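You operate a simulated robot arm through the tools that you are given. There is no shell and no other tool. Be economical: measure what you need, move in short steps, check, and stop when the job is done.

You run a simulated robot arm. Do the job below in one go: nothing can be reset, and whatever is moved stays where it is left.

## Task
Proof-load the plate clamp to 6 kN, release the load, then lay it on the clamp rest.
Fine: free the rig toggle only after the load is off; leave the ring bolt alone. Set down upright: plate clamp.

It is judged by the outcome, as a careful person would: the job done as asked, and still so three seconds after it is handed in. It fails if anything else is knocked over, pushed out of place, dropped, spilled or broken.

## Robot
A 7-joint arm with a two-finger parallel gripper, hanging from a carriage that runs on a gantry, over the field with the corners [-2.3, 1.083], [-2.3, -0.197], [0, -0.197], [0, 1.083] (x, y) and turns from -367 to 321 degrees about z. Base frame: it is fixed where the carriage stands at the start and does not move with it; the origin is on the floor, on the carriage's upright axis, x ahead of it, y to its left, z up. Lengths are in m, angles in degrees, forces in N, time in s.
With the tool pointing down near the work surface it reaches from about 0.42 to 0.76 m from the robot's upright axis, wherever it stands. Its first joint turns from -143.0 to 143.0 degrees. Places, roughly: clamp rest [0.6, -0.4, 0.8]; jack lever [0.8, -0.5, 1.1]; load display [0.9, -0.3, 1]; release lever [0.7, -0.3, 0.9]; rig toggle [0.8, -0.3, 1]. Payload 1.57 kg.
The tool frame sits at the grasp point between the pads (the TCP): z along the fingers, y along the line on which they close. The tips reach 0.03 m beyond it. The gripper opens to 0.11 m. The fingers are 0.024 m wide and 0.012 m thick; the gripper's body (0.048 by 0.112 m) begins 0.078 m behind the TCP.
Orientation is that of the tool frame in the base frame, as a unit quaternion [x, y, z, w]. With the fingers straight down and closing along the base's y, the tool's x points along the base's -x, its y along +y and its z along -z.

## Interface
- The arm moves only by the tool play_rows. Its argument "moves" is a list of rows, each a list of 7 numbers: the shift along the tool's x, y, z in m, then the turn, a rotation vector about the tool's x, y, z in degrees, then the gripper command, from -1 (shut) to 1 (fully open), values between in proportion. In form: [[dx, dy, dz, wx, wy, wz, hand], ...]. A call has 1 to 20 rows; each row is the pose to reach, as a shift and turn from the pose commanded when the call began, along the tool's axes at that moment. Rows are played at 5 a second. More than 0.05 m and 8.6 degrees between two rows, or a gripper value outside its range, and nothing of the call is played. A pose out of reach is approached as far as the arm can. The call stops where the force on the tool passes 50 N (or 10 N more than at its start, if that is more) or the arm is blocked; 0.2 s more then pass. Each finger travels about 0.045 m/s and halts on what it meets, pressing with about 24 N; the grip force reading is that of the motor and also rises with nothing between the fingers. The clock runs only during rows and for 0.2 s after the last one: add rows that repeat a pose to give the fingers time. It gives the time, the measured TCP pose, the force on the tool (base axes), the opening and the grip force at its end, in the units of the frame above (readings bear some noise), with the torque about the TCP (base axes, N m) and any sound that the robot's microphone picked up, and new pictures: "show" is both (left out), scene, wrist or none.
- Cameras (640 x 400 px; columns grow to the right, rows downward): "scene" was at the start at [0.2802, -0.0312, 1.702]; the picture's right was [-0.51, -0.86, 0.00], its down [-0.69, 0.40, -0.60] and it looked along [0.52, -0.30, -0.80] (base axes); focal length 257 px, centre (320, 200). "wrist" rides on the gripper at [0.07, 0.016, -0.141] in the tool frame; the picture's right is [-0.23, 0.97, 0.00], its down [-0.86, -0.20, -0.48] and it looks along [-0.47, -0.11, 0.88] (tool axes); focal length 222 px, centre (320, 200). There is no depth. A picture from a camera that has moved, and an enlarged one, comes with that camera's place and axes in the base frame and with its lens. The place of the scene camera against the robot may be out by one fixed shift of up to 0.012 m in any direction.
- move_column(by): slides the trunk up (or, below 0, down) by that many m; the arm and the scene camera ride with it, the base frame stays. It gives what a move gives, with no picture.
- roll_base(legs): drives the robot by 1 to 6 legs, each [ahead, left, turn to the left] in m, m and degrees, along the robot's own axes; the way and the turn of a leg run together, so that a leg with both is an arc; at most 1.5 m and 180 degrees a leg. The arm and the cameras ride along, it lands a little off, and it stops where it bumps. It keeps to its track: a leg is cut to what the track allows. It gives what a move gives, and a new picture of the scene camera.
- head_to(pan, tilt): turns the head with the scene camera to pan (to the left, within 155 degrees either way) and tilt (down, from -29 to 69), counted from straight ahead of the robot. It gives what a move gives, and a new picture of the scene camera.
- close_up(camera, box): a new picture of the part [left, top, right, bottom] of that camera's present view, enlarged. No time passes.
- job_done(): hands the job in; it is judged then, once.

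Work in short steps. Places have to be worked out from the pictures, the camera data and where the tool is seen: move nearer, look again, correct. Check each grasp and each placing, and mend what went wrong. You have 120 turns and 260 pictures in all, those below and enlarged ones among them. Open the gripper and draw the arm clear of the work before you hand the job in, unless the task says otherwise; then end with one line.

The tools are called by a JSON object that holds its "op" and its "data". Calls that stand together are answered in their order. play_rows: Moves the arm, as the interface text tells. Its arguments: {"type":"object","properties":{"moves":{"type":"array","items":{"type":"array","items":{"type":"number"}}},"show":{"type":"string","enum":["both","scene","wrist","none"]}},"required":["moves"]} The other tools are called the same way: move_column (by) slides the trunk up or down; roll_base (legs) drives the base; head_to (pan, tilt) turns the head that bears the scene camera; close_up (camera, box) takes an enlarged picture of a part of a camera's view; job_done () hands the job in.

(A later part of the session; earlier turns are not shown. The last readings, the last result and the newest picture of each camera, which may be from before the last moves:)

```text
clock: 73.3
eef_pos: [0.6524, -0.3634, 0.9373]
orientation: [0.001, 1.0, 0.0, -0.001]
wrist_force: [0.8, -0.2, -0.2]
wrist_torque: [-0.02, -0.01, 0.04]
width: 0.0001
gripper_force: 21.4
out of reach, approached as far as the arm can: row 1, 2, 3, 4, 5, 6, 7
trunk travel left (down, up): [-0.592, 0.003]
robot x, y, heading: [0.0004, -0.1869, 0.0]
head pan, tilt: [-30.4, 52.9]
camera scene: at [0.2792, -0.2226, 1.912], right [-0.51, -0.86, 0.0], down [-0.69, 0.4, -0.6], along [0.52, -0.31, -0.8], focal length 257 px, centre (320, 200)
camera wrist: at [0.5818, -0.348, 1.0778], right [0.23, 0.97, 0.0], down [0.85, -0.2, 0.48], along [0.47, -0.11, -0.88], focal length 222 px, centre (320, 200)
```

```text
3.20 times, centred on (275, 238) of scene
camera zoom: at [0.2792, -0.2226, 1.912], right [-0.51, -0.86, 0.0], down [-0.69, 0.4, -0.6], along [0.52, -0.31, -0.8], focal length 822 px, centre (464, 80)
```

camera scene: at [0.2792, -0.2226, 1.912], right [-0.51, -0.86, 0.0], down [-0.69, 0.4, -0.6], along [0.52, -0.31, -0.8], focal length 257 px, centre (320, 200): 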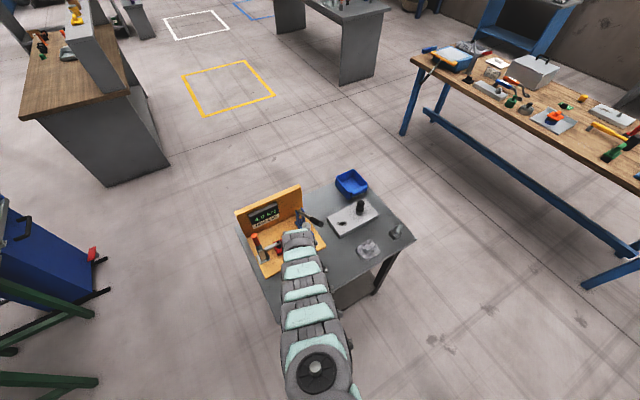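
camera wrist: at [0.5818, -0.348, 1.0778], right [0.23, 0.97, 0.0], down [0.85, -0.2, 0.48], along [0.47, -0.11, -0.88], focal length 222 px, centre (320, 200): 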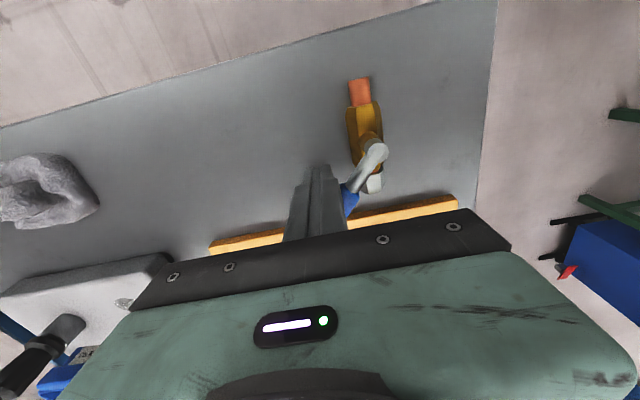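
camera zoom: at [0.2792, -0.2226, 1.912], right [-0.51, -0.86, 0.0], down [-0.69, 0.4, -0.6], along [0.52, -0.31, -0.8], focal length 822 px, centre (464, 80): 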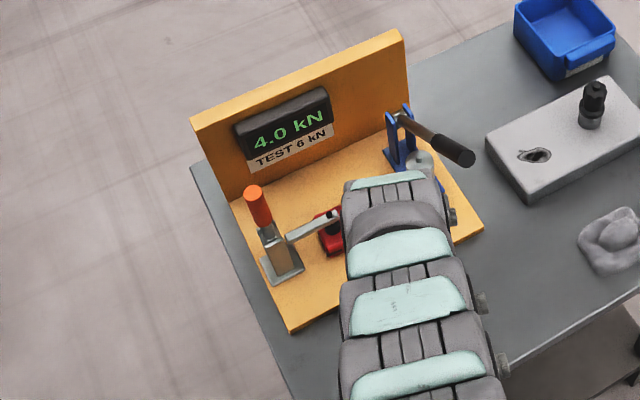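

The trunk is too high to reach farther out; the load is dropping (4.0 kN). I lift the hand relative to the arm, lower the trunk, and then resume pushing.

{"op": "play_rows", "data": {"moves": [[0.015, -0.01, -0.04, 0, 0, 0, -1], [0.015, -0.01, -0.08, 0, 0, 0, -1], [0.015, -0.01, -0.12, 0, 0, 0, -1], [0.015, -0.01, -0.16, 0, 0, 0, -1], [0.015, -0.01, -0.18, 0, 0, 0, -1], [0.015, -0.01, -0.18, 0, 0, 0, -1]], "show": "none"}}

{"op": "move_column", "data": {"by": -0.15}}

{"op": "play_rows", "data": {"moves": [[0, 0, 0, 0, 0, 0, -1]]}}

```text
clock: 74.7
eef_pos: [0.6378, -0.3745, 1.1166]
orientation: [0.001, 1.0, 0.001, 0.001]
wrist_force: [0.3, -0.2, -0.1]
wrist_torque: [-0.01, 0.01, 0.03]
width: 0.0
gripper_force: 21.2
trunk travel left (down, up): [-0.592, 0.003]
robot x, y, heading: [-0.0016, -0.1915, -0.2]
head pan, tilt: [-30.4, 52.9]
```

```text
clock: 76.5
eef_pos: [0.6372, -0.3752, 0.965]
orientation: [0.001, 1.0, 0.0, -0.001]
wrist_force: [0.7, 0.1, -0.1]
wrist_torque: [0.0, 0.02, -0.02]
width: 0.0
gripper_force: 21.1
trunk travel left (down, up): [-0.442, 0.153]
robot x, y, heading: [-0.0018, -0.1939, -0.1]
head pan, tilt: [-30.4, 52.9]
```

```text
clock: 76.9
eef_pos: [0.6366, -0.3745, 0.9664]
orientation: [0.001, 1.0, -0.001, 0.001]
wrist_force: [1.2, 0.4, 0.4]
wrist_torque: [0.0, 0.01, -0.03]
width: 0.0
gripper_force: 21.0
trunk travel left (down, up): [-0.442, 0.153]
robot x, y, heading: [-0.0001, -0.1913, -0.2]
head pan, tilt: [-30.4, 52.9]
camera scene: at [0.2792, -0.2226, 1.762], right [-0.51, -0.86, 0.0], down [-0.69, 0.4, -0.6], along [0.52, -0.31, -0.8], focal length 257 px, centre (320, 200)
camera wrist: at [0.5664, -0.3581, 1.107], right [0.23, 0.97, 0.0], down [0.85, -0.2, 0.48], along [0.47, -0.11, -0.88], focal length 222 px, centre (320, 200)
```

scene: 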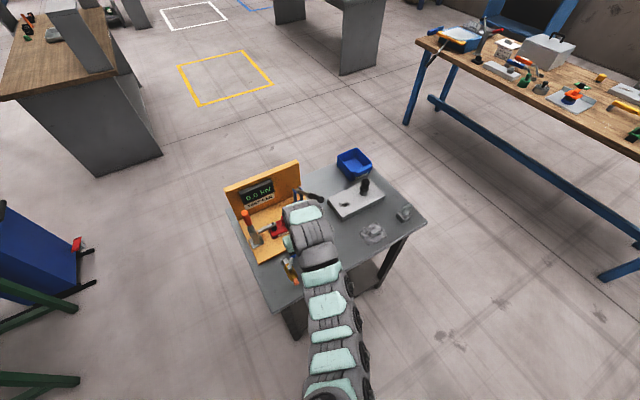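
wrist: 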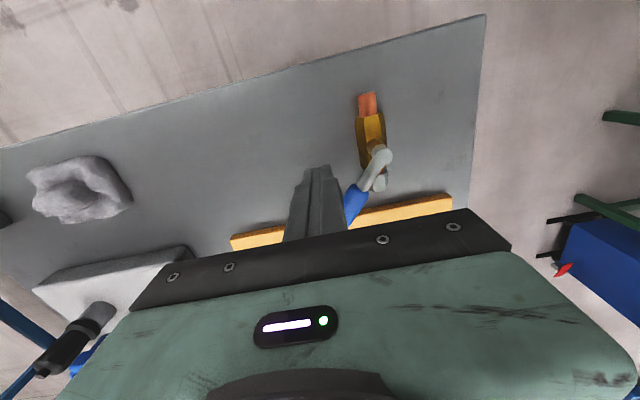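

The display appears to read 0.0 kN. I finish turning the valve to its original open position: descend and push along the remaining arc.

{"op": "close_up", "data": {"camera": "scene", "box": [220, 155, 320, 230]}}

{"op": "play_rows", "data": {"moves": [[0, 0, 0.03, 0, 0, 0, -1], [0, 0, 0.06, 0, 0, 0, -1], [-0.024, -0.012, 0.06, 0, 0, 0, -1], [-0.047, -0.0225, 0.06, 0, 0, 0, -1], [-0.065, -0.01, 0.06, 0, 0, 0, -1], [-0.08, 0.0065, 0.06, 0, 0, 0, -1], [-0.089, 0.0265, 0.06, 0, 0, 0, -1], [-0.089, 0.0265, 0.06, 0, 0, 0, -1]]}}

```text
5.33 times, centred on (270, 192) of scene
camera zoom: at [0.2792, -0.2226, 1.762], right [-0.51, -0.86, 0.0], down [-0.69, 0.4, -0.6], along [0.52, -0.31, -0.8], focal length 1370 px, centre (587, 240)
```

zoom: 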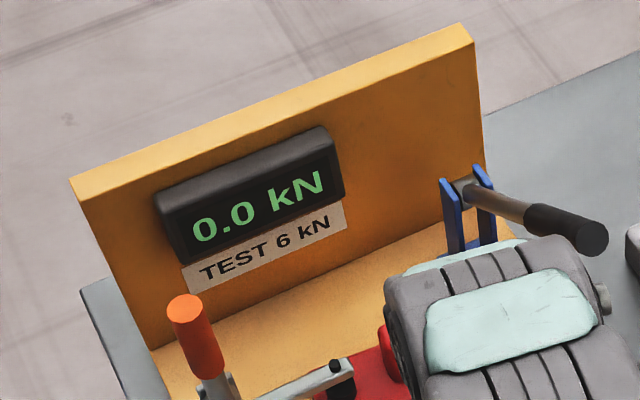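

```text
clock: 78.7
eef_pos: [0.7276, -0.348, 0.9056]
orientation: [0.001, 1.0, 0.0, 0.001]
wrist_force: [-0.4, 0.0, 0.5]
wrist_torque: [-0.03, -0.01, 0.01]
width: 0.0
gripper_force: 21.4
trunk travel left (down, up): [-0.442, 0.153]
robot x, y, heading: [-0.0008, -0.19, -0.1]
head pan, tilt: [-30.4, 52.9]
camera scene: at [0.2792, -0.2226, 1.762], right [-0.51, -0.86, 0.0], down [-0.69, 0.4, -0.6], along [0.52, -0.31, -0.8], focal length 257 px, centre (320, 200)
camera wrist: at [0.656, -0.3317, 1.0472], right [0.23, 0.97, 0.0], down [0.85, -0.2, 0.48], along [0.47, -0.11, -0.88], focal length 222 px, centre (320, 200)
```

scene: 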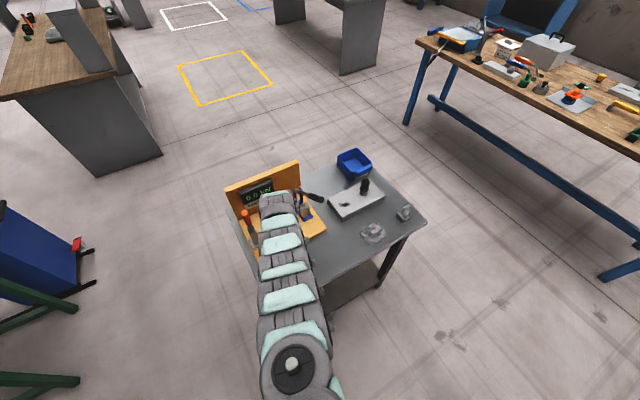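
wrist: 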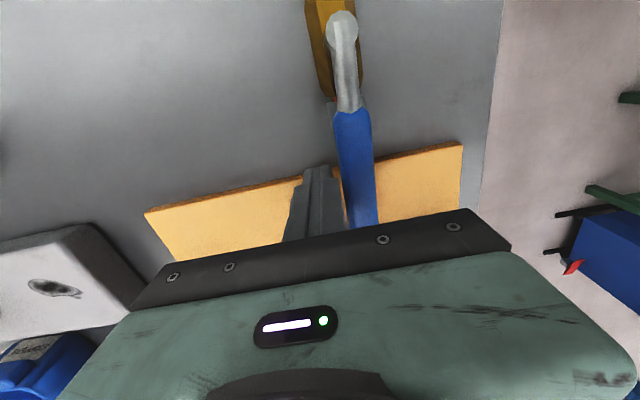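

Valve is open again, load 0.0. I rise and look at the rig toggle.

{"op": "play_rows", "data": {"moves": [[0, -0.005, -0.04, 0, 0, 0, -1], [0, -0.005, -0.08, 0, 0, 0, -1], [0, -0.005, -0.12, 0, 0, 0, -1], [0, -0.005, -0.16, 0, 0, 0, -1], [0, -0.005, -0.2, 0, 0, 0, -1], [0, -0.005, -0.24, 0, 0, 0, -1], [0, -0.005, -0.27, 0, 0, 0, -1]]}}

{"op": "close_up", "data": {"camera": "wrist", "box": [240, 80, 480, 230]}}

```text
clock: 80.3
eef_pos: [0.7263, -0.3532, 1.1771]
orientation: [0.001, 1.0, 0.0, 0.0]
wrist_force: [0.1, 0.2, 0.0]
wrist_torque: [0.06, 0.03, 0.04]
width: 0.0
gripper_force: 21.6
trunk travel left (down, up): [-0.442, 0.153]
robot x, y, heading: [0.0006, -0.1881, 0.0]
head pan, tilt: [-30.4, 52.9]
camera scene: at [0.2792, -0.2226, 1.762], right [-0.51, -0.86, 0.0], down [-0.69, 0.4, -0.6], along [0.52, -0.31, -0.8], focal length 257 px, centre (320, 200)
camera wrist: at [0.6551, -0.3376, 1.3185], right [0.23, 0.97, 0.0], down [0.85, -0.2, 0.48], along [0.47, -0.11, -0.88], focal length 222 px, centre (320, 200)
```

scene: 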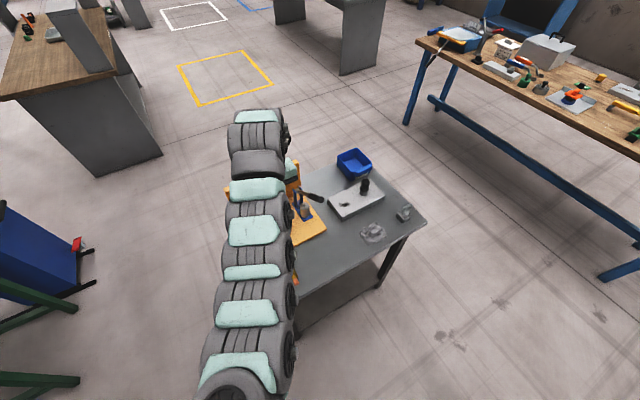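
wrist: 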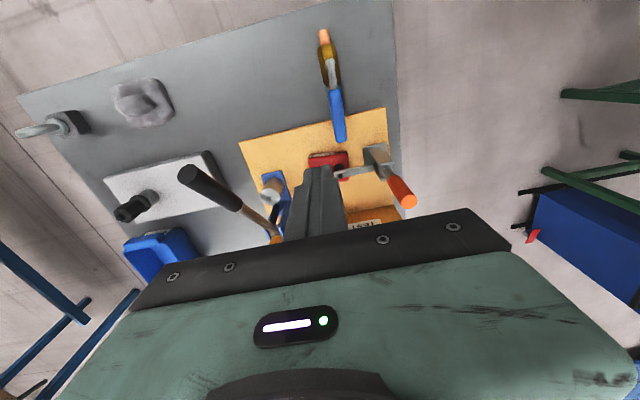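

```text
2.67 times, centred on (360, 155) of wrist
camera zoom: at [0.6551, -0.3376, 1.3185], right [0.23, 0.97, 0.0], down [0.85, -0.2, 0.48], along [0.47, -0.11, -0.88], focal length 592 px, centre (213, 320)
```

zoom: 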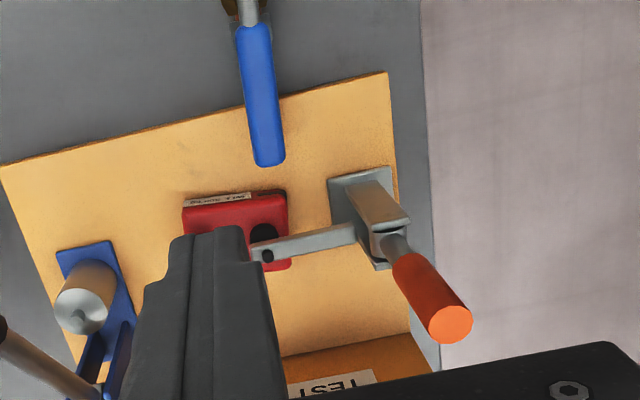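

The toggle's orange handle stands at (0.822,-0.257), from z≈0.94 to 1.063; its arm presses the clamp toward -y, so it should open by swinging the handle to +y. I tilt the tool forward 30° to gain reach.

{"op": "play_rows", "data": {"moves": [[0, 0, 0, 0, -7.5, 0, -1], [0, 0, 0, 0, -15, 0, -1], [0, 0, 0, 0, -22.5, 0, -1], [0, 0, 0, 0, -30, 0, -1], [0, 0, 0, 0, -30, 0, -1]]}}

```text
clock: 81.5
eef_pos: [0.7262, -0.3532, 1.1748]
orientation: [0.001, 0.966, 0.0, 0.26]
wrist_force: [0.0, 0.1, -0.9]
wrist_torque: [0.01, 0.04, -0.02]
width: 0.0
gripper_force: 21.2
trunk travel left (down, up): [-0.442, 0.153]
robot x, y, heading: [-0.0023, -0.1907, 0.1]
head pan, tilt: [-30.4, 52.9]
camera scene: at [0.2792, -0.2226, 1.762], right [-0.51, -0.86, 0.0], down [-0.69, 0.4, -0.6], along [0.52, -0.31, -0.8], focal length 257 px, centre (320, 200)
camera wrist: at [0.5937, -0.3368, 1.2633], right [0.2, 0.97, 0.12], down [0.5, -0.2, 0.84], along [0.84, -0.11, -0.53], focal length 222 px, centre (320, 200)
```

scene: 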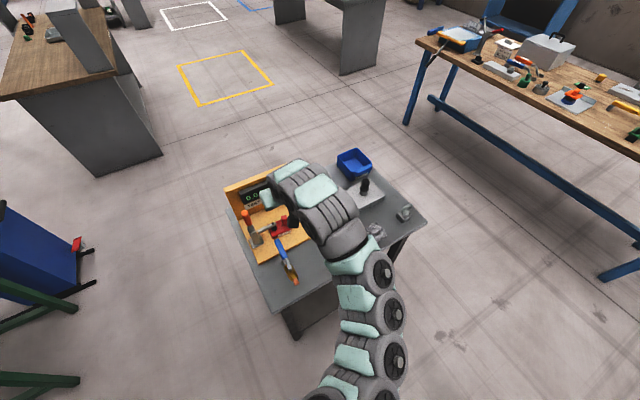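
wrist: 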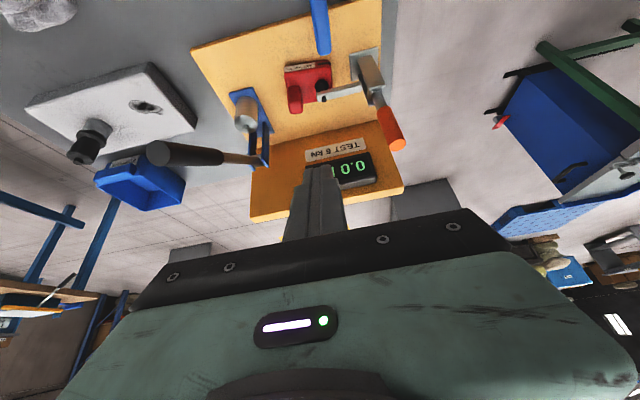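

Clear view. I advance mostly along the tool axis to the -y side of the orange handle.

{"op": "play_rows", "data": {"moves": [[-0.003, 0.011, 0.03, 0, 0, 0, -1], [-0.006, 0.022, 0.06, 0, 0, 0, -1], [-0.009, 0.033, 0.092, 0, 0, 0, -1], [-0.008, 0.042, 0.13, 0, 0, 0, -1], [-0.008, 0.042, 0.13, 0, 0, 0, -1]]}}

```text
clock: 82.7
eef_pos: [0.7969, -0.3119, 1.0682]
orientation: [0.001, 0.966, 0.0, 0.259]
wrist_force: [-0.1, 0.3, -0.1]
wrist_torque: [0.01, 0.02, 0.0]
width: 0.0002
gripper_force: 20.9
trunk travel left (down, up): [-0.442, 0.153]
robot x, y, heading: [0.0008, -0.1926, 0.0]
head pan, tilt: [-30.4, 52.9]
camera scene: at [0.2792, -0.2226, 1.762], right [-0.51, -0.86, 0.0], down [-0.69, 0.4, -0.6], along [0.52, -0.31, -0.8], focal length 257 px, centre (320, 200)
camera wrist: at [0.6651, -0.295, 1.1545], right [0.2, 0.97, 0.11], down [0.5, -0.2, 0.84], along [0.84, -0.11, -0.53], focal length 222 px, centre (320, 200)
```

scene: 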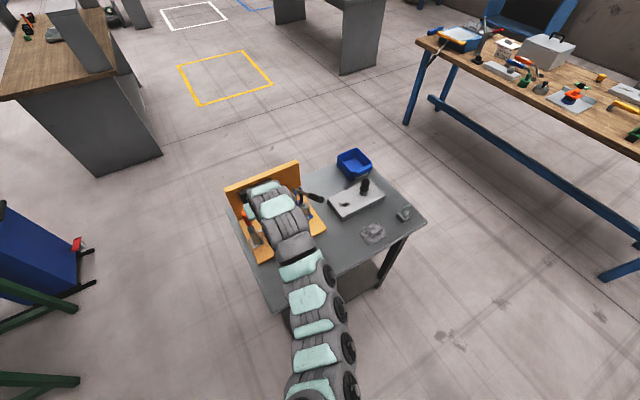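
wrist: 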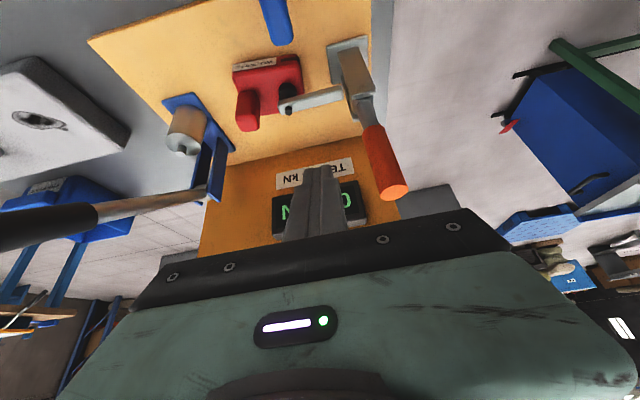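

Handle tip confirmed at (0.822,-0.256,1.06). I lower beside it and start pushing toward +y.

{"op": "play_rows", "data": {"moves": [[0.002, 0.006, 0.02, 0, 0, 0, -1], [0.0034, 0.012, 0.042, 0, 0, 0, -1], [0.0034, 0.025, 0.042, 0, 0, 0, -1], [0.0023, 0.037, 0.04, 0, 0, 0, -1], [0.0012, 0.049, 0.038, 0, 0, 0, -1], [0.0015, 0.061, 0.0385, 0, 0, 0, -1], [0.0019, 0.074, 0.0393, 0, 0, 0, -1]]}}

```text
clock: 84.3
eef_pos: [0.8167, -0.236, 1.0318]
orientation: [0.001, 0.966, 0.0, 0.258]
wrist_force: [-0.6, 0.5, -0.4]
wrist_torque: [0.01, 0.0, 0.01]
width: 0.0002
gripper_force: 21.5
trunk travel left (down, up): [-0.442, 0.153]
robot x, y, heading: [0.0013, -0.1912, -0.1]
head pan, tilt: [-30.4, 52.9]
camera scene: at [0.2792, -0.2225, 1.762], right [-0.51, -0.86, 0.0], down [-0.69, 0.4, -0.6], along [0.52, -0.31, -0.8], focal length 257 px, centre (320, 200)
camera wrist: at [0.684, -0.22, 1.1191], right [0.2, 0.97, 0.11], down [0.5, -0.2, 0.84], along [0.84, -0.11, -0.53], focal length 222 px, centre (320, 200)
```

scene: 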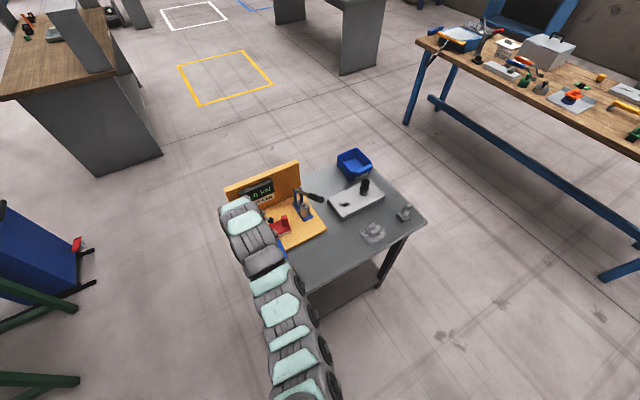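
wrist: 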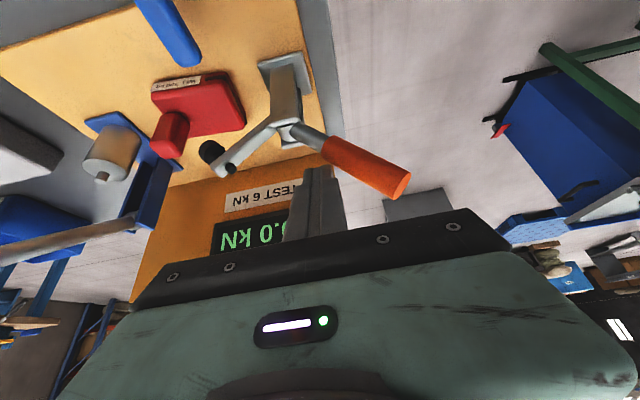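

The handle swings to +y and the arm lifts off the clamp. I continue to about 75°.

{"op": "play_rows", "data": {"moves": [[0.002, 0.012, 0.0035, 0, 0, 0, -1], [0.004, 0.0234, 0.007, 0, 0, 0, -1], [0.0075, 0.034, 0.013, 0, 0, 0, -1], [0.011, 0.044, 0.019, 0, 0, 0, -1], [0.0155, 0.052, 0.027, 0, 0, 0, -1], [0.0205, 0.06, 0.0355, 0, 0, 0, -1]]}}

```text
clock: 85.5
eef_pos: [0.8261, -0.2029, 1.0152]
orientation: [0.006, 0.963, -0.008, 0.27]
wrist_force: [15.3, -10.5, 9.7]
wrist_torque: [-0.14, -0.37, -0.21]
width: 0.0
gripper_force: 21.5
trunk travel left (down, up): [-0.442, 0.153]
robot x, y, heading: [-0.0017, -0.1916, -0.3]
head pan, tilt: [-30.4, 52.9]
stopped in row 5: the force on the tool passed its limit at 54 N (the readings are from after the stop); the commanded pose is now the measured one
camera scene: at [0.2811, -0.225, 1.7625], right [-0.51, -0.86, 0.0], down [-0.68, 0.41, -0.61], along [0.52, -0.31, -0.8], focal length 257 px, centre (320, 200)
camera wrist: at [0.6926, -0.1836, 1.0987], right [0.21, 0.97, 0.11], down [0.48, -0.2, 0.86], along [0.85, -0.13, -0.5], focal length 222 px, centre (320, 200)
```

scene: 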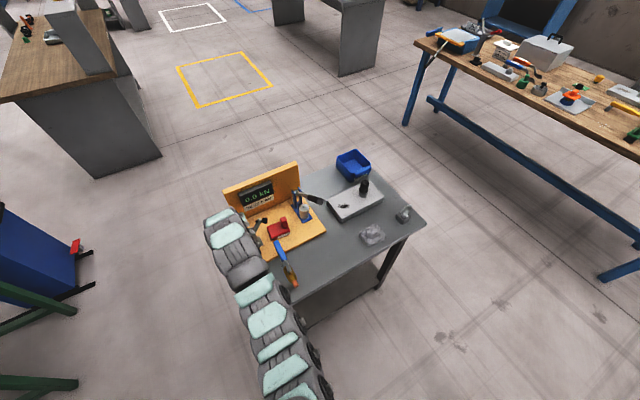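
wrist: 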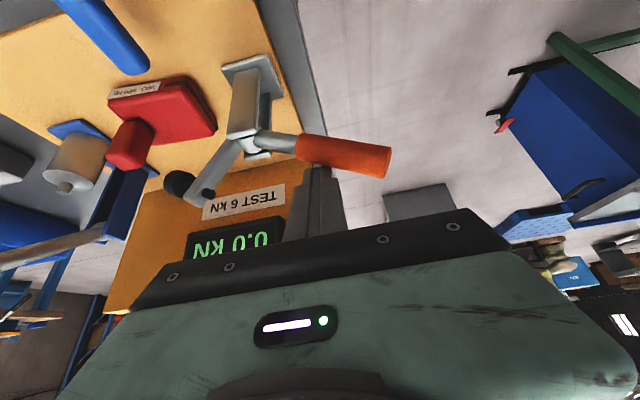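

It met its stop with the arm well raised. I back off along the tool axis and look.

{"op": "play_rows", "data": {"moves": [[0, -0.003, -0.02, 0, 0, 0, -1], [0, -0.003, -0.06, 0, 0, 0, -1], [0, -0.003, -0.1, 0, 0, 0, -1], [0, -0.003, -0.13, 0, 0, 0, -1], [0, -0.003, -0.13, 0, 0, 0, -1]]}}

{"op": "close_up", "data": {"camera": "wrist", "box": [100, 40, 420, 240]}}

```text
clock: 86.7
eef_pos: [0.7536, -0.1986, 1.122]
orientation: [0.005, 0.964, -0.007, 0.266]
wrist_force: [-0.6, 0.1, 0.1]
wrist_torque: [0.0, -0.01, -0.03]
width: 0.0001
gripper_force: 21.3
trunk travel left (down, up): [-0.442, 0.153]
robot x, y, heading: [0.002, -0.1907, -0.0]
head pan, tilt: [-30.4, 52.9]
camera scene: at [0.2794, -0.2238, 1.762], right [-0.51, -0.86, 0.0], down [-0.69, 0.41, -0.6], along [0.52, -0.31, -0.8], focal length 257 px, centre (320, 200)
camera wrist: at [0.6208, -0.1801, 1.2074], right [0.21, 0.97, 0.11], down [0.49, -0.2, 0.85], along [0.85, -0.12, -0.52], focal length 222 px, centre (320, 200)
```

scene: 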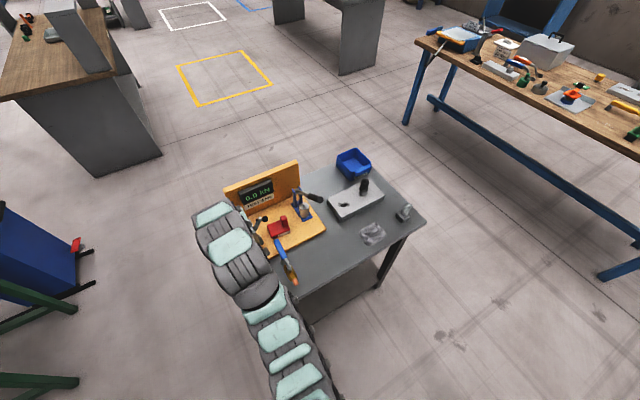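
wrist: 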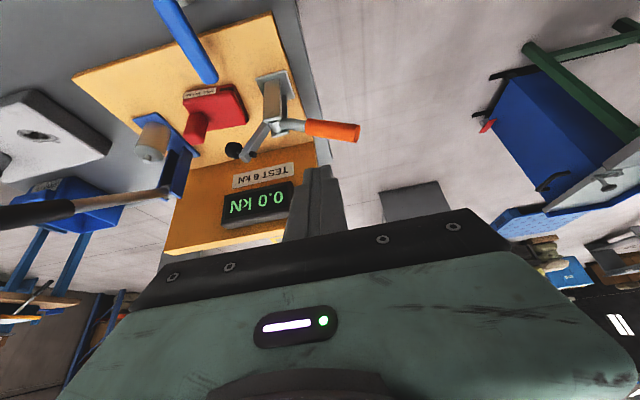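

```text
2.00 times, centred on (260, 140) of wrist
camera zoom: at [0.6208, -0.1801, 1.2074], right [0.21, 0.97, 0.11], down [0.49, -0.2, 0.85], along [0.85, -0.12, -0.52], focal length 444 px, centre (440, 320)
```

zoom: 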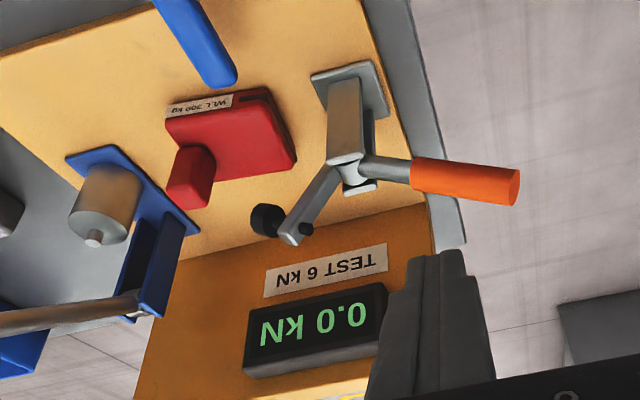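

The toggle is open and stays. The arm is clear of the table in the scene view now, so I zoom there again to find the clamp rest.

{"op": "close_up", "data": {"camera": "scene", "box": [270, 200, 400, 310]}}

{"op": "close_up", "data": {"camera": "scene", "box": [345, 190, 435, 260]}}

{"op": "close_up", "data": {"camera": "scene", "box": [240, 190, 320, 260]}}

```text
3.64 times, centred on (335, 255) of scene
camera zoom: at [0.2794, -0.2238, 1.762], right [-0.51, -0.86, 0.0], down [-0.69, 0.41, -0.6], along [0.52, -0.31, -0.8], focal length 934 px, centre (266, 0)
```

zoom: 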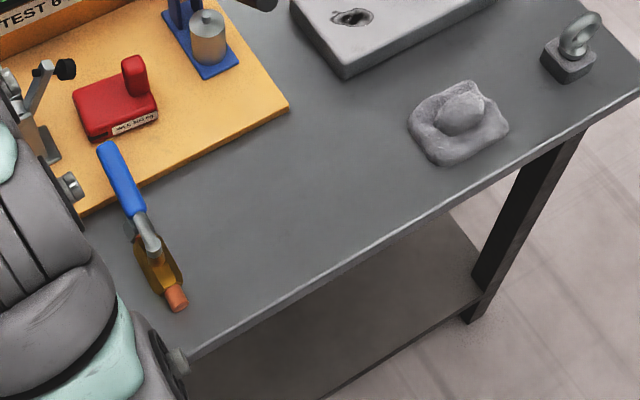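

```text
5.71 times, centred on (390, 225) of scene
camera zoom: at [0.2794, -0.2238, 1.762], right [-0.51, -0.86, 0.0], down [-0.69, 0.41, -0.6], along [0.52, -0.31, -0.8], focal length 1468 px, centre (-80, 57)
```

zoom: 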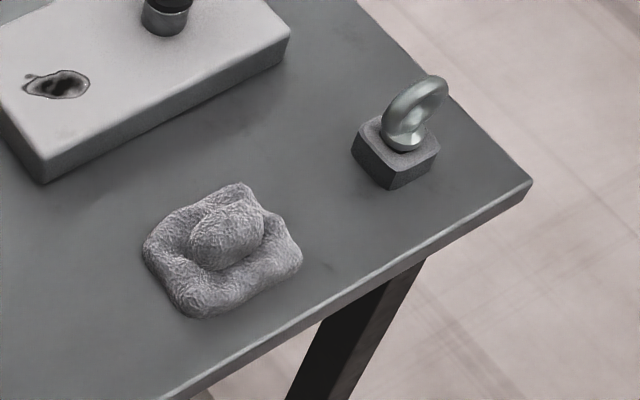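

```text
5.71 times, centred on (280, 225) of scene
camera zoom: at [0.2794, -0.2238, 1.762], right [-0.51, -0.86, 0.0], down [-0.69, 0.41, -0.6], along [0.52, -0.31, -0.8], focal length 1468 px, centre (549, 57)
```

zoom: 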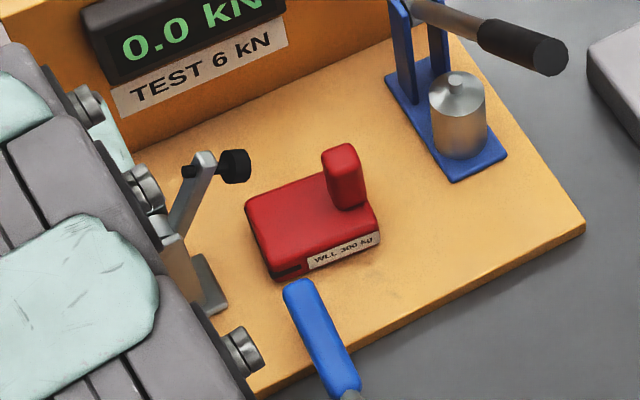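

There is no visible fixture: the rest must be the bare table spot near (0.6,-0.4). The clamp's post is at about (0.815,-0.385), top z≈0.925. I move in front of it, tilt 35°, opening to ~60 mm.

{"op": "play_rows", "data": {"moves": [[0, -0.047, -0.01, -0.9, -2, -0.3, 0.1], [0, -0.094, -0.01, -0.9, -4, -0.3, 0.1], [0, -0.14, -0.01, -0.9, -4, -0.3, 0.1], [0, -0.186, 0, -0.9, -4, -0.3, 0.1], [0, -0.186, 0, -0.9, -4, -0.3, 0.1]]}}

{"op": "close_up", "data": {"camera": "wrist", "box": [200, 40, 440, 220]}}

```text
clock: 87.9
eef_pos: [0.7505, -0.3853, 1.1221]
orientation: [0.001, 0.954, 0.0, 0.3]
wrist_force: [0.5, 0.2, 0.2]
wrist_torque: [0.05, -0.02, -0.01]
width: 0.0607
gripper_force: 0.1
trunk travel left (down, up): [-0.442, 0.153]
robot x, y, heading: [-0.0025, -0.1893, -0.4]
head pan, tilt: [-30.4, 52.9]
camera scene: at [0.2794, -0.2238, 1.762], right [-0.51, -0.86, 0.0], down [-0.69, 0.41, -0.6], along [0.52, -0.31, -0.8], focal length 257 px, centre (320, 200)
camera wrist: at [0.612, -0.37, 1.1985], right [0.19, 0.97, 0.13], down [0.43, -0.2, 0.88], along [0.88, -0.11, -0.45], focal length 222 px, centre (320, 200)
```

scene: 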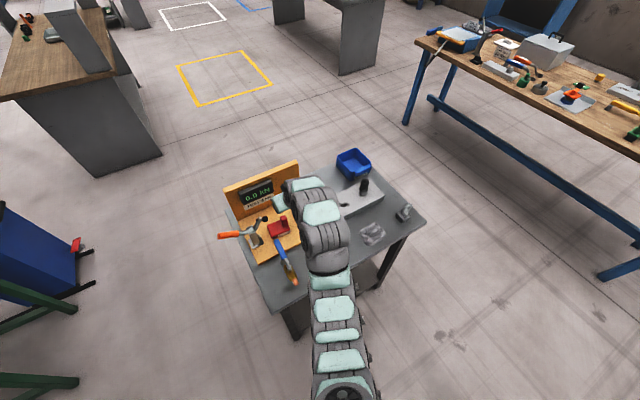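
wrist: 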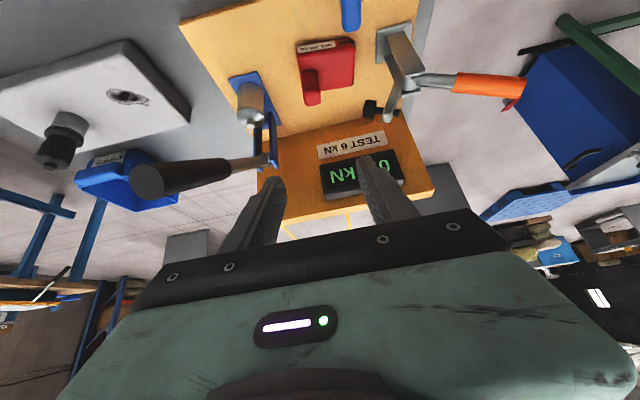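

```text
2.22 times, centred on (320, 130) of wrist
camera zoom: at [0.612, -0.37, 1.1985], right [0.19, 0.97, 0.13], down [0.43, -0.2, 0.88], along [0.88, -0.11, -0.45], focal length 494 px, centre (320, 356)
```

zoom: 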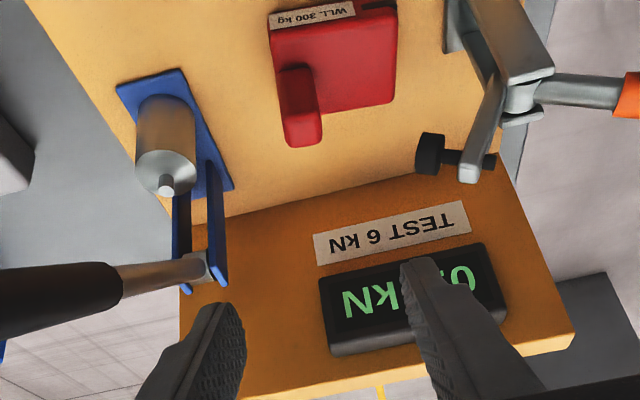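

Post confirmed near (0.817,-0.386). I line up along the tool axis and advance partway.

{"op": "play_rows", "data": {"moves": [[0.025, -0.001, 0.03, 0, 0, 0, 0.1], [0.05, -0.001, 0.06, 0, 0, 0, 0.1], [0.07, -0.001, 0.1, 0, 0, 0, 0.1], [0.07, -0.001, 0.14, 0, 0, 0, 0.1], [0.07, -0.001, 0.17, 0, 0, 0, 0.1], [0.07, -0.001, 0.17, 0, 0, 0, 0.1]]}}

{"op": "close_up", "data": {"camera": "wrist", "box": [200, 60, 440, 220]}}

```text
clock: 89.3
eef_pos: [0.792, -0.3868, 0.9444]
orientation: [0.0, 0.954, 0.001, 0.299]
wrist_force: [0.8, -0.1, -0.5]
wrist_torque: [0.02, 0.01, -0.01]
width: 0.0606
gripper_force: 0.1
trunk travel left (down, up): [-0.442, 0.153]
robot x, y, heading: [0.0013, -0.1906, -0.5]
head pan, tilt: [-30.4, 52.9]
camera scene: at [0.2794, -0.2237, 1.7621], right [-0.51, -0.86, 0.0], down [-0.69, 0.41, -0.6], along [0.52, -0.31, -0.8], focal length 257 px, centre (320, 200)
camera wrist: at [0.6528, -0.3696, 1.0198], right [0.19, 0.97, 0.13], down [0.43, -0.2, 0.88], along [0.88, -0.11, -0.45], focal length 222 px, centre (320, 200)
```

scene: 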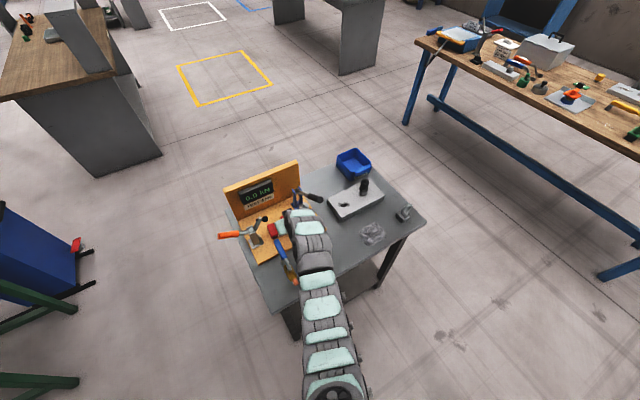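
wrist: 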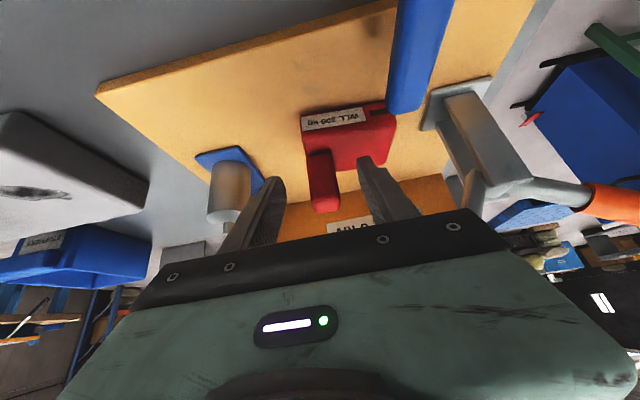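

```text
2.50 times, centred on (320, 140) of wrist
camera zoom: at [0.6528, -0.3696, 1.0198], right [0.19, 0.97, 0.13], down [0.43, -0.2, 0.88], along [0.88, -0.11, -0.45], focal length 555 px, centre (320, 350)
```

zoom: 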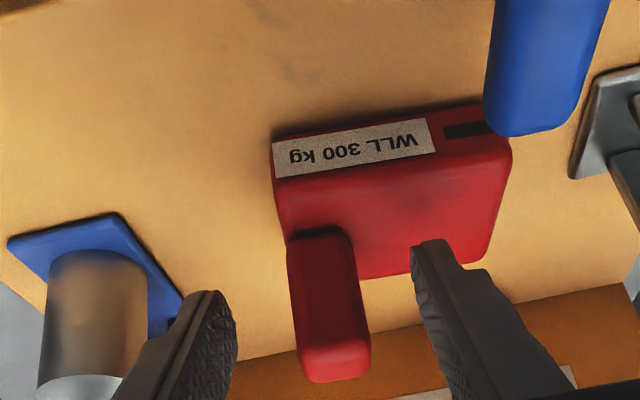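

The post is between the fingers; block top I judge at z≈0.895, post top ≈0.945. I advance 22 mm and close.

{"op": "play_rows", "data": {"moves": [[0, 0.001, 0.011, 0, 0, 0, 0.1], [0, 0.001, 0.022, 0, 0, 0, 0.1], [0, 0.001, 0.022, 0, 0, 0, -0.4], [0, 0.001, 0.022, 0, 0, 0, -0.4], [0, 0.001, 0.022, 0, 0, 0, -1], [0, 0.001, 0.022, 0, 0, 0, -1], [0, 0.001, 0.022, 0, 0, 0, -1]]}}

{"op": "close_up", "data": {"camera": "wrist", "box": [200, 60, 440, 220]}}

```text
clock: 90.9
eef_pos: [0.8055, -0.3856, 0.9258]
orientation: [0.0, 0.954, 0.001, 0.3]
wrist_force: [-1.8, -2.3, 9.9]
wrist_torque: [-0.29, -0.16, -0.23]
width: 0.0255
gripper_force: 23.9
trunk travel left (down, up): [-0.442, 0.153]
robot x, y, heading: [-0.001, -0.1878, -0.4]
head pan, tilt: [-30.4, 52.9]
camera scene: at [0.2797, -0.2241, 1.7623], right [-0.51, -0.86, 0.0], down [-0.69, 0.41, -0.6], along [0.52, -0.31, -0.8], focal length 257 px, centre (320, 200)
camera wrist: at [0.6663, -0.3697, 1.0021], right [0.19, 0.97, 0.13], down [0.43, -0.2, 0.88], along [0.88, -0.11, -0.45], focal length 222 px, centre (320, 200)
```

scene: 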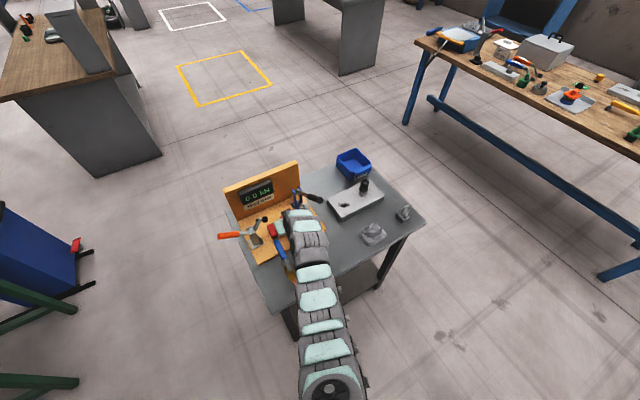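
wrist: 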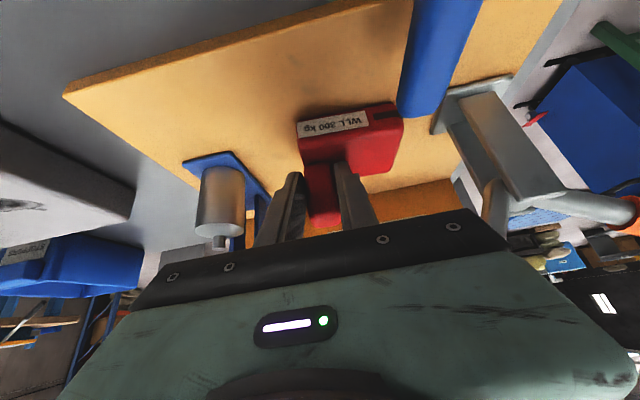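

```text
2.50 times, centred on (320, 140) of wrist
camera zoom: at [0.6663, -0.3697, 1.0021], right [0.19, 0.97, 0.13], down [0.43, -0.2, 0.88], along [0.88, -0.11, -0.45], focal length 555 px, centre (320, 350)
```

zoom: 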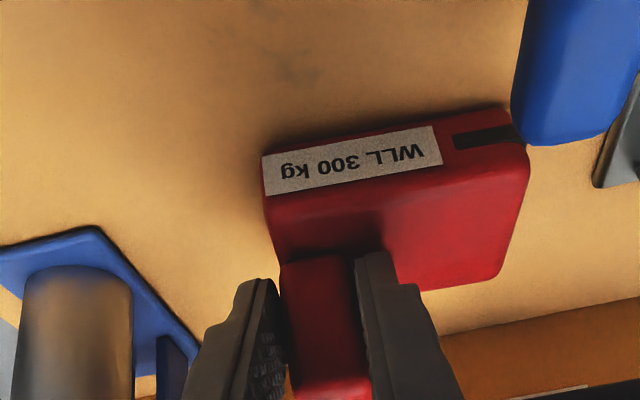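

Post gripped (25.5 mm). I lift 30 mm vertically and check.

{"op": "play_rows", "data": {"moves": [[-0.0043, 0, -0.0061, 0, 0, 0, -1], [-0.0086, 0, -0.0123, 0, 0, 0, -1], [-0.0172, 0, -0.0246, 0, 0, 0, -1], [-0.0172, 0, -0.0246, 0, 0, 0, -1]]}}

{"op": "close_up", "data": {"camera": "wrist", "box": [200, 60, 440, 220]}}

{"op": "close_up", "data": {"camera": "scene", "box": [220, 180, 340, 290]}}

```text
clock: 91.9
eef_pos: [0.8035, -0.3838, 0.9545]
orientation: [0.0, 0.954, 0.002, 0.298]
wrist_force: [0.5, 0.7, -4.3]
wrist_torque: [-0.11, 0.04, -0.01]
width: 0.0241
gripper_force: 24.0
trunk travel left (down, up): [-0.442, 0.153]
robot x, y, heading: [-0.0011, -0.1911, -0.6]
head pan, tilt: [-30.4, 52.9]
camera scene: at [0.2792, -0.2237, 1.7619], right [-0.51, -0.86, 0.0], down [-0.69, 0.41, -0.6], along [0.52, -0.31, -0.8], focal length 257 px, centre (320, 200)
camera wrist: at [0.6643, -0.3681, 1.0307], right [0.19, 0.97, 0.13], down [0.43, -0.2, 0.88], along [0.88, -0.11, -0.46], focal length 222 px, centre (320, 200)
```

scene: 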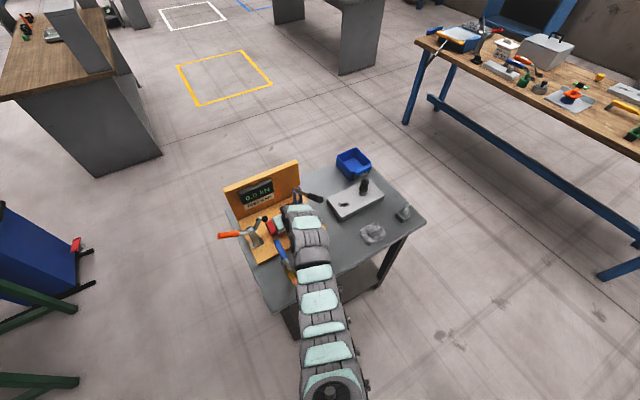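
wrist: 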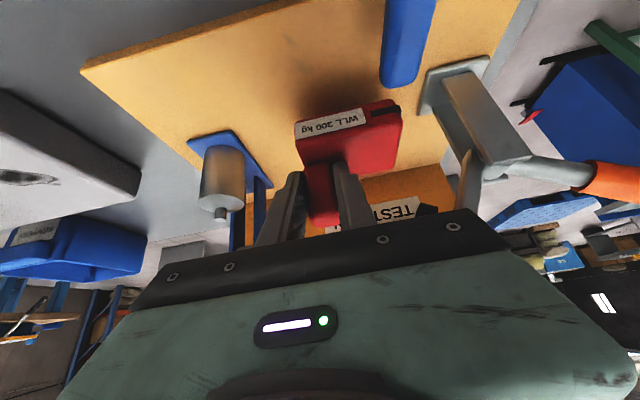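

```text
2.50 times, centred on (320, 140) of wrist
camera zoom: at [0.6643, -0.3681, 1.0307], right [0.19, 0.97, 0.13], down [0.43, -0.2, 0.88], along [0.88, -0.11, -0.46], focal length 555 px, centre (320, 350)
```

zoom: 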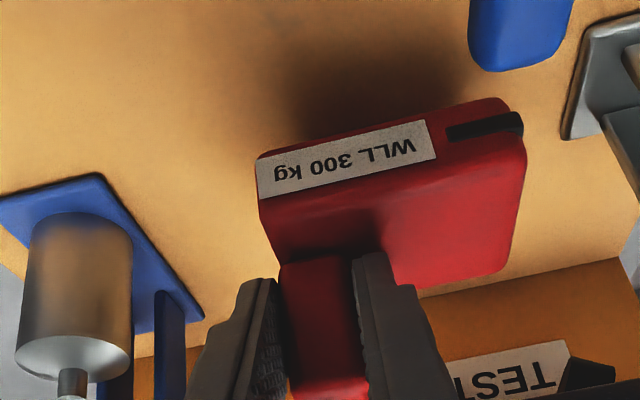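

```text
3.64 times, centred on (280, 235) of scene
camera zoom: at [0.2792, -0.2237, 1.7619], right [-0.51, -0.86, 0.0], down [-0.69, 0.41, -0.6], along [0.52, -0.31, -0.8], focal length 934 px, centre (466, 73)
```

zoom: 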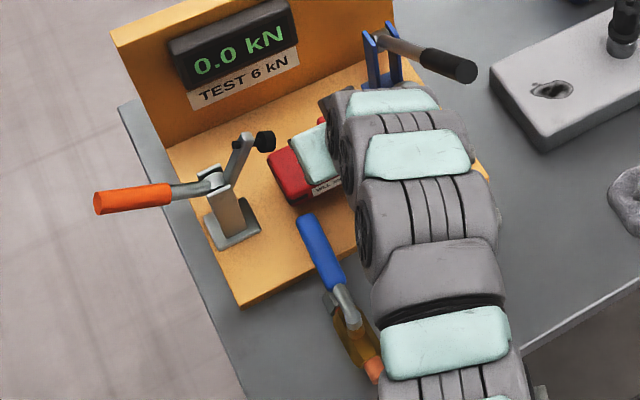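

Lifted cleanly (about 4 N). I pull it out toward the robot while shifting to -y, to pass clear of the toggle plunger and valve handle.

{"op": "play_rows", "data": {"moves": [[0, -0.012, 0, 0, 0, 0, -1], [0.0123, -0.021, -0.0086, 0, 0, 0, -1], [0.0246, -0.028, -0.0172, 0, 0, 0, -1], [0.041, -0.033, -0.0287, 0, 0, 0, -1], [0.0573, -0.035, -0.04, 0, 0, 0, -1], [0.0573, -0.035, -0.04, 0, 0, 0, -1]]}}

{"op": "close_up", "data": {"camera": "scene", "box": [220, 180, 340, 290]}}

```text
clock: 93.3
eef_pos: [0.7323, -0.4194, 0.9548]
orientation: [-0.001, 0.955, 0.002, 0.297]
wrist_force: [0.2, -0.4, -5.5]
wrist_torque: [-0.13, 0.06, -0.01]
width: 0.0238
gripper_force: 24.7
trunk travel left (down, up): [-0.442, 0.153]
robot x, y, heading: [-0.002, -0.1923, -0.3]
head pan, tilt: [-30.4, 52.9]
camera scene: at [0.2792, -0.2237, 1.7619], right [-0.51, -0.86, 0.0], down [-0.69, 0.41, -0.6], along [0.52, -0.31, -0.8], focal length 257 px, centre (320, 200)
camera wrist: at [0.5938, -0.4036, 1.0305], right [0.19, 0.97, 0.13], down [0.43, -0.2, 0.88], along [0.88, -0.11, -0.46], focal length 222 px, centre (320, 200)
```

scene: 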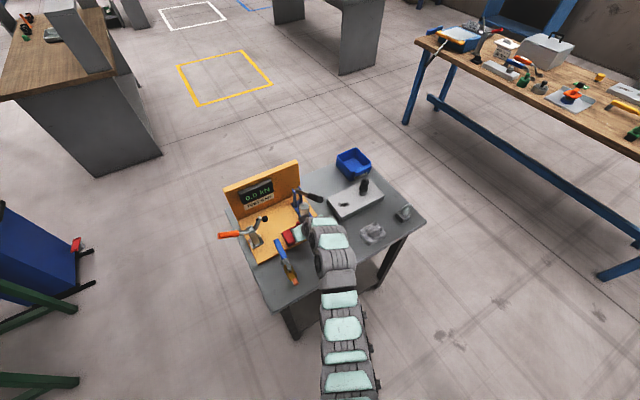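
wrist: 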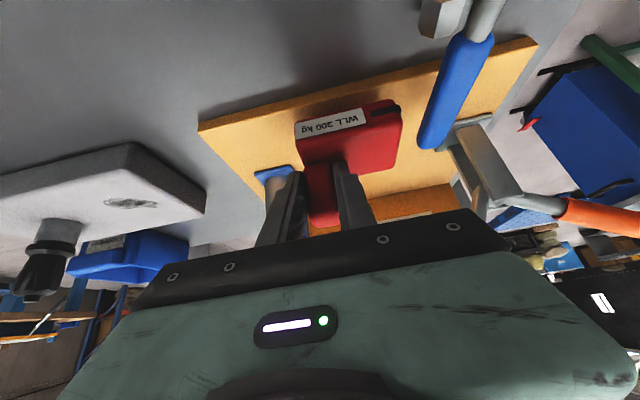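

```text
3.64 times, centred on (280, 235) of scene
camera zoom: at [0.2792, -0.2237, 1.7619], right [-0.51, -0.86, 0.0], down [-0.69, 0.41, -0.6], along [0.52, -0.31, -0.8], focal length 934 px, centre (466, 73)
```

zoom: 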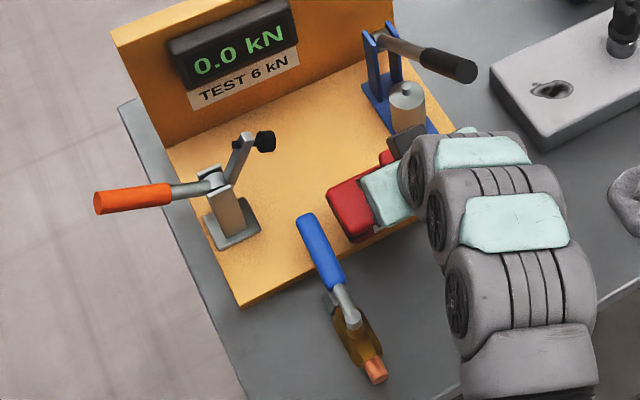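

Clear of everything. Now I carry it back toward the rest spot at constant height.

{"op": "play_rows", "data": {"moves": [[0.029, -0.006, -0.02, 0, 0, 0, -1], [0.0573, -0.012, -0.04, 0, 0, 0, -1], [0.086, -0.018, -0.06, 0, 0, 0, -1], [0.1155, -0.024, -0.081, 0, 0, 0, -1], [0.1155, -0.024, -0.081, 0, 0, 0, -1]]}}

{"op": "close_up", "data": {"camera": "scene", "box": [250, 200, 370, 310]}}

```text
clock: 94.5
eef_pos: [0.5916, -0.4426, 0.9551]
orientation: [0.0, 0.954, 0.001, 0.3]
wrist_force: [-0.1, -0.9, -4.8]
wrist_torque: [-0.09, 0.08, -0.02]
width: 0.0241
gripper_force: 24.3
trunk travel left (down, up): [-0.442, 0.153]
robot x, y, heading: [-0.0008, -0.1863, -0.3]
head pan, tilt: [-30.4, 52.9]
camera scene: at [0.2792, -0.2237, 1.7619], right [-0.51, -0.86, 0.0], down [-0.69, 0.41, -0.6], along [0.52, -0.31, -0.8], focal length 257 px, centre (320, 200)
camera wrist: at [0.4532, -0.4279, 1.0314], right [0.19, 0.97, 0.13], down [0.43, -0.2, 0.88], along [0.88, -0.11, -0.45], focal length 222 px, centre (320, 200)
```

scene: 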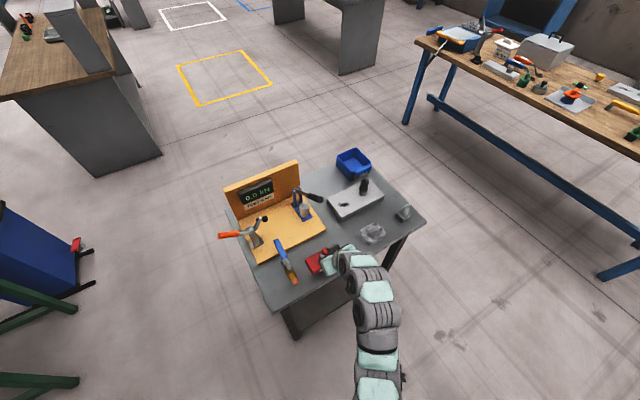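
wrist: 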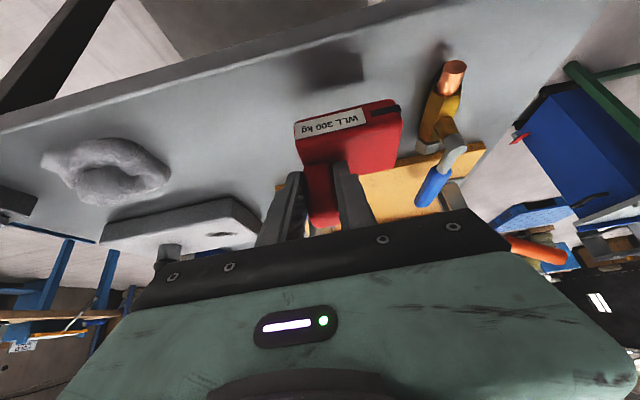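

```text
3.64 times, centred on (310, 255) of scene
camera zoom: at [0.2792, -0.2237, 1.7619], right [-0.51, -0.86, 0.0], down [-0.69, 0.41, -0.6], along [0.52, -0.31, -0.8], focal length 934 px, centre (356, 0)
```

zoom: 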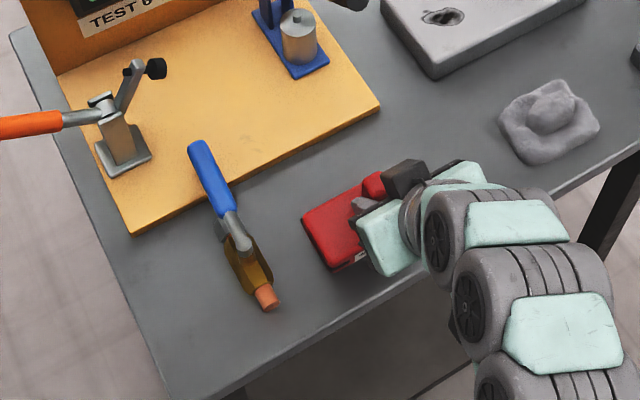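

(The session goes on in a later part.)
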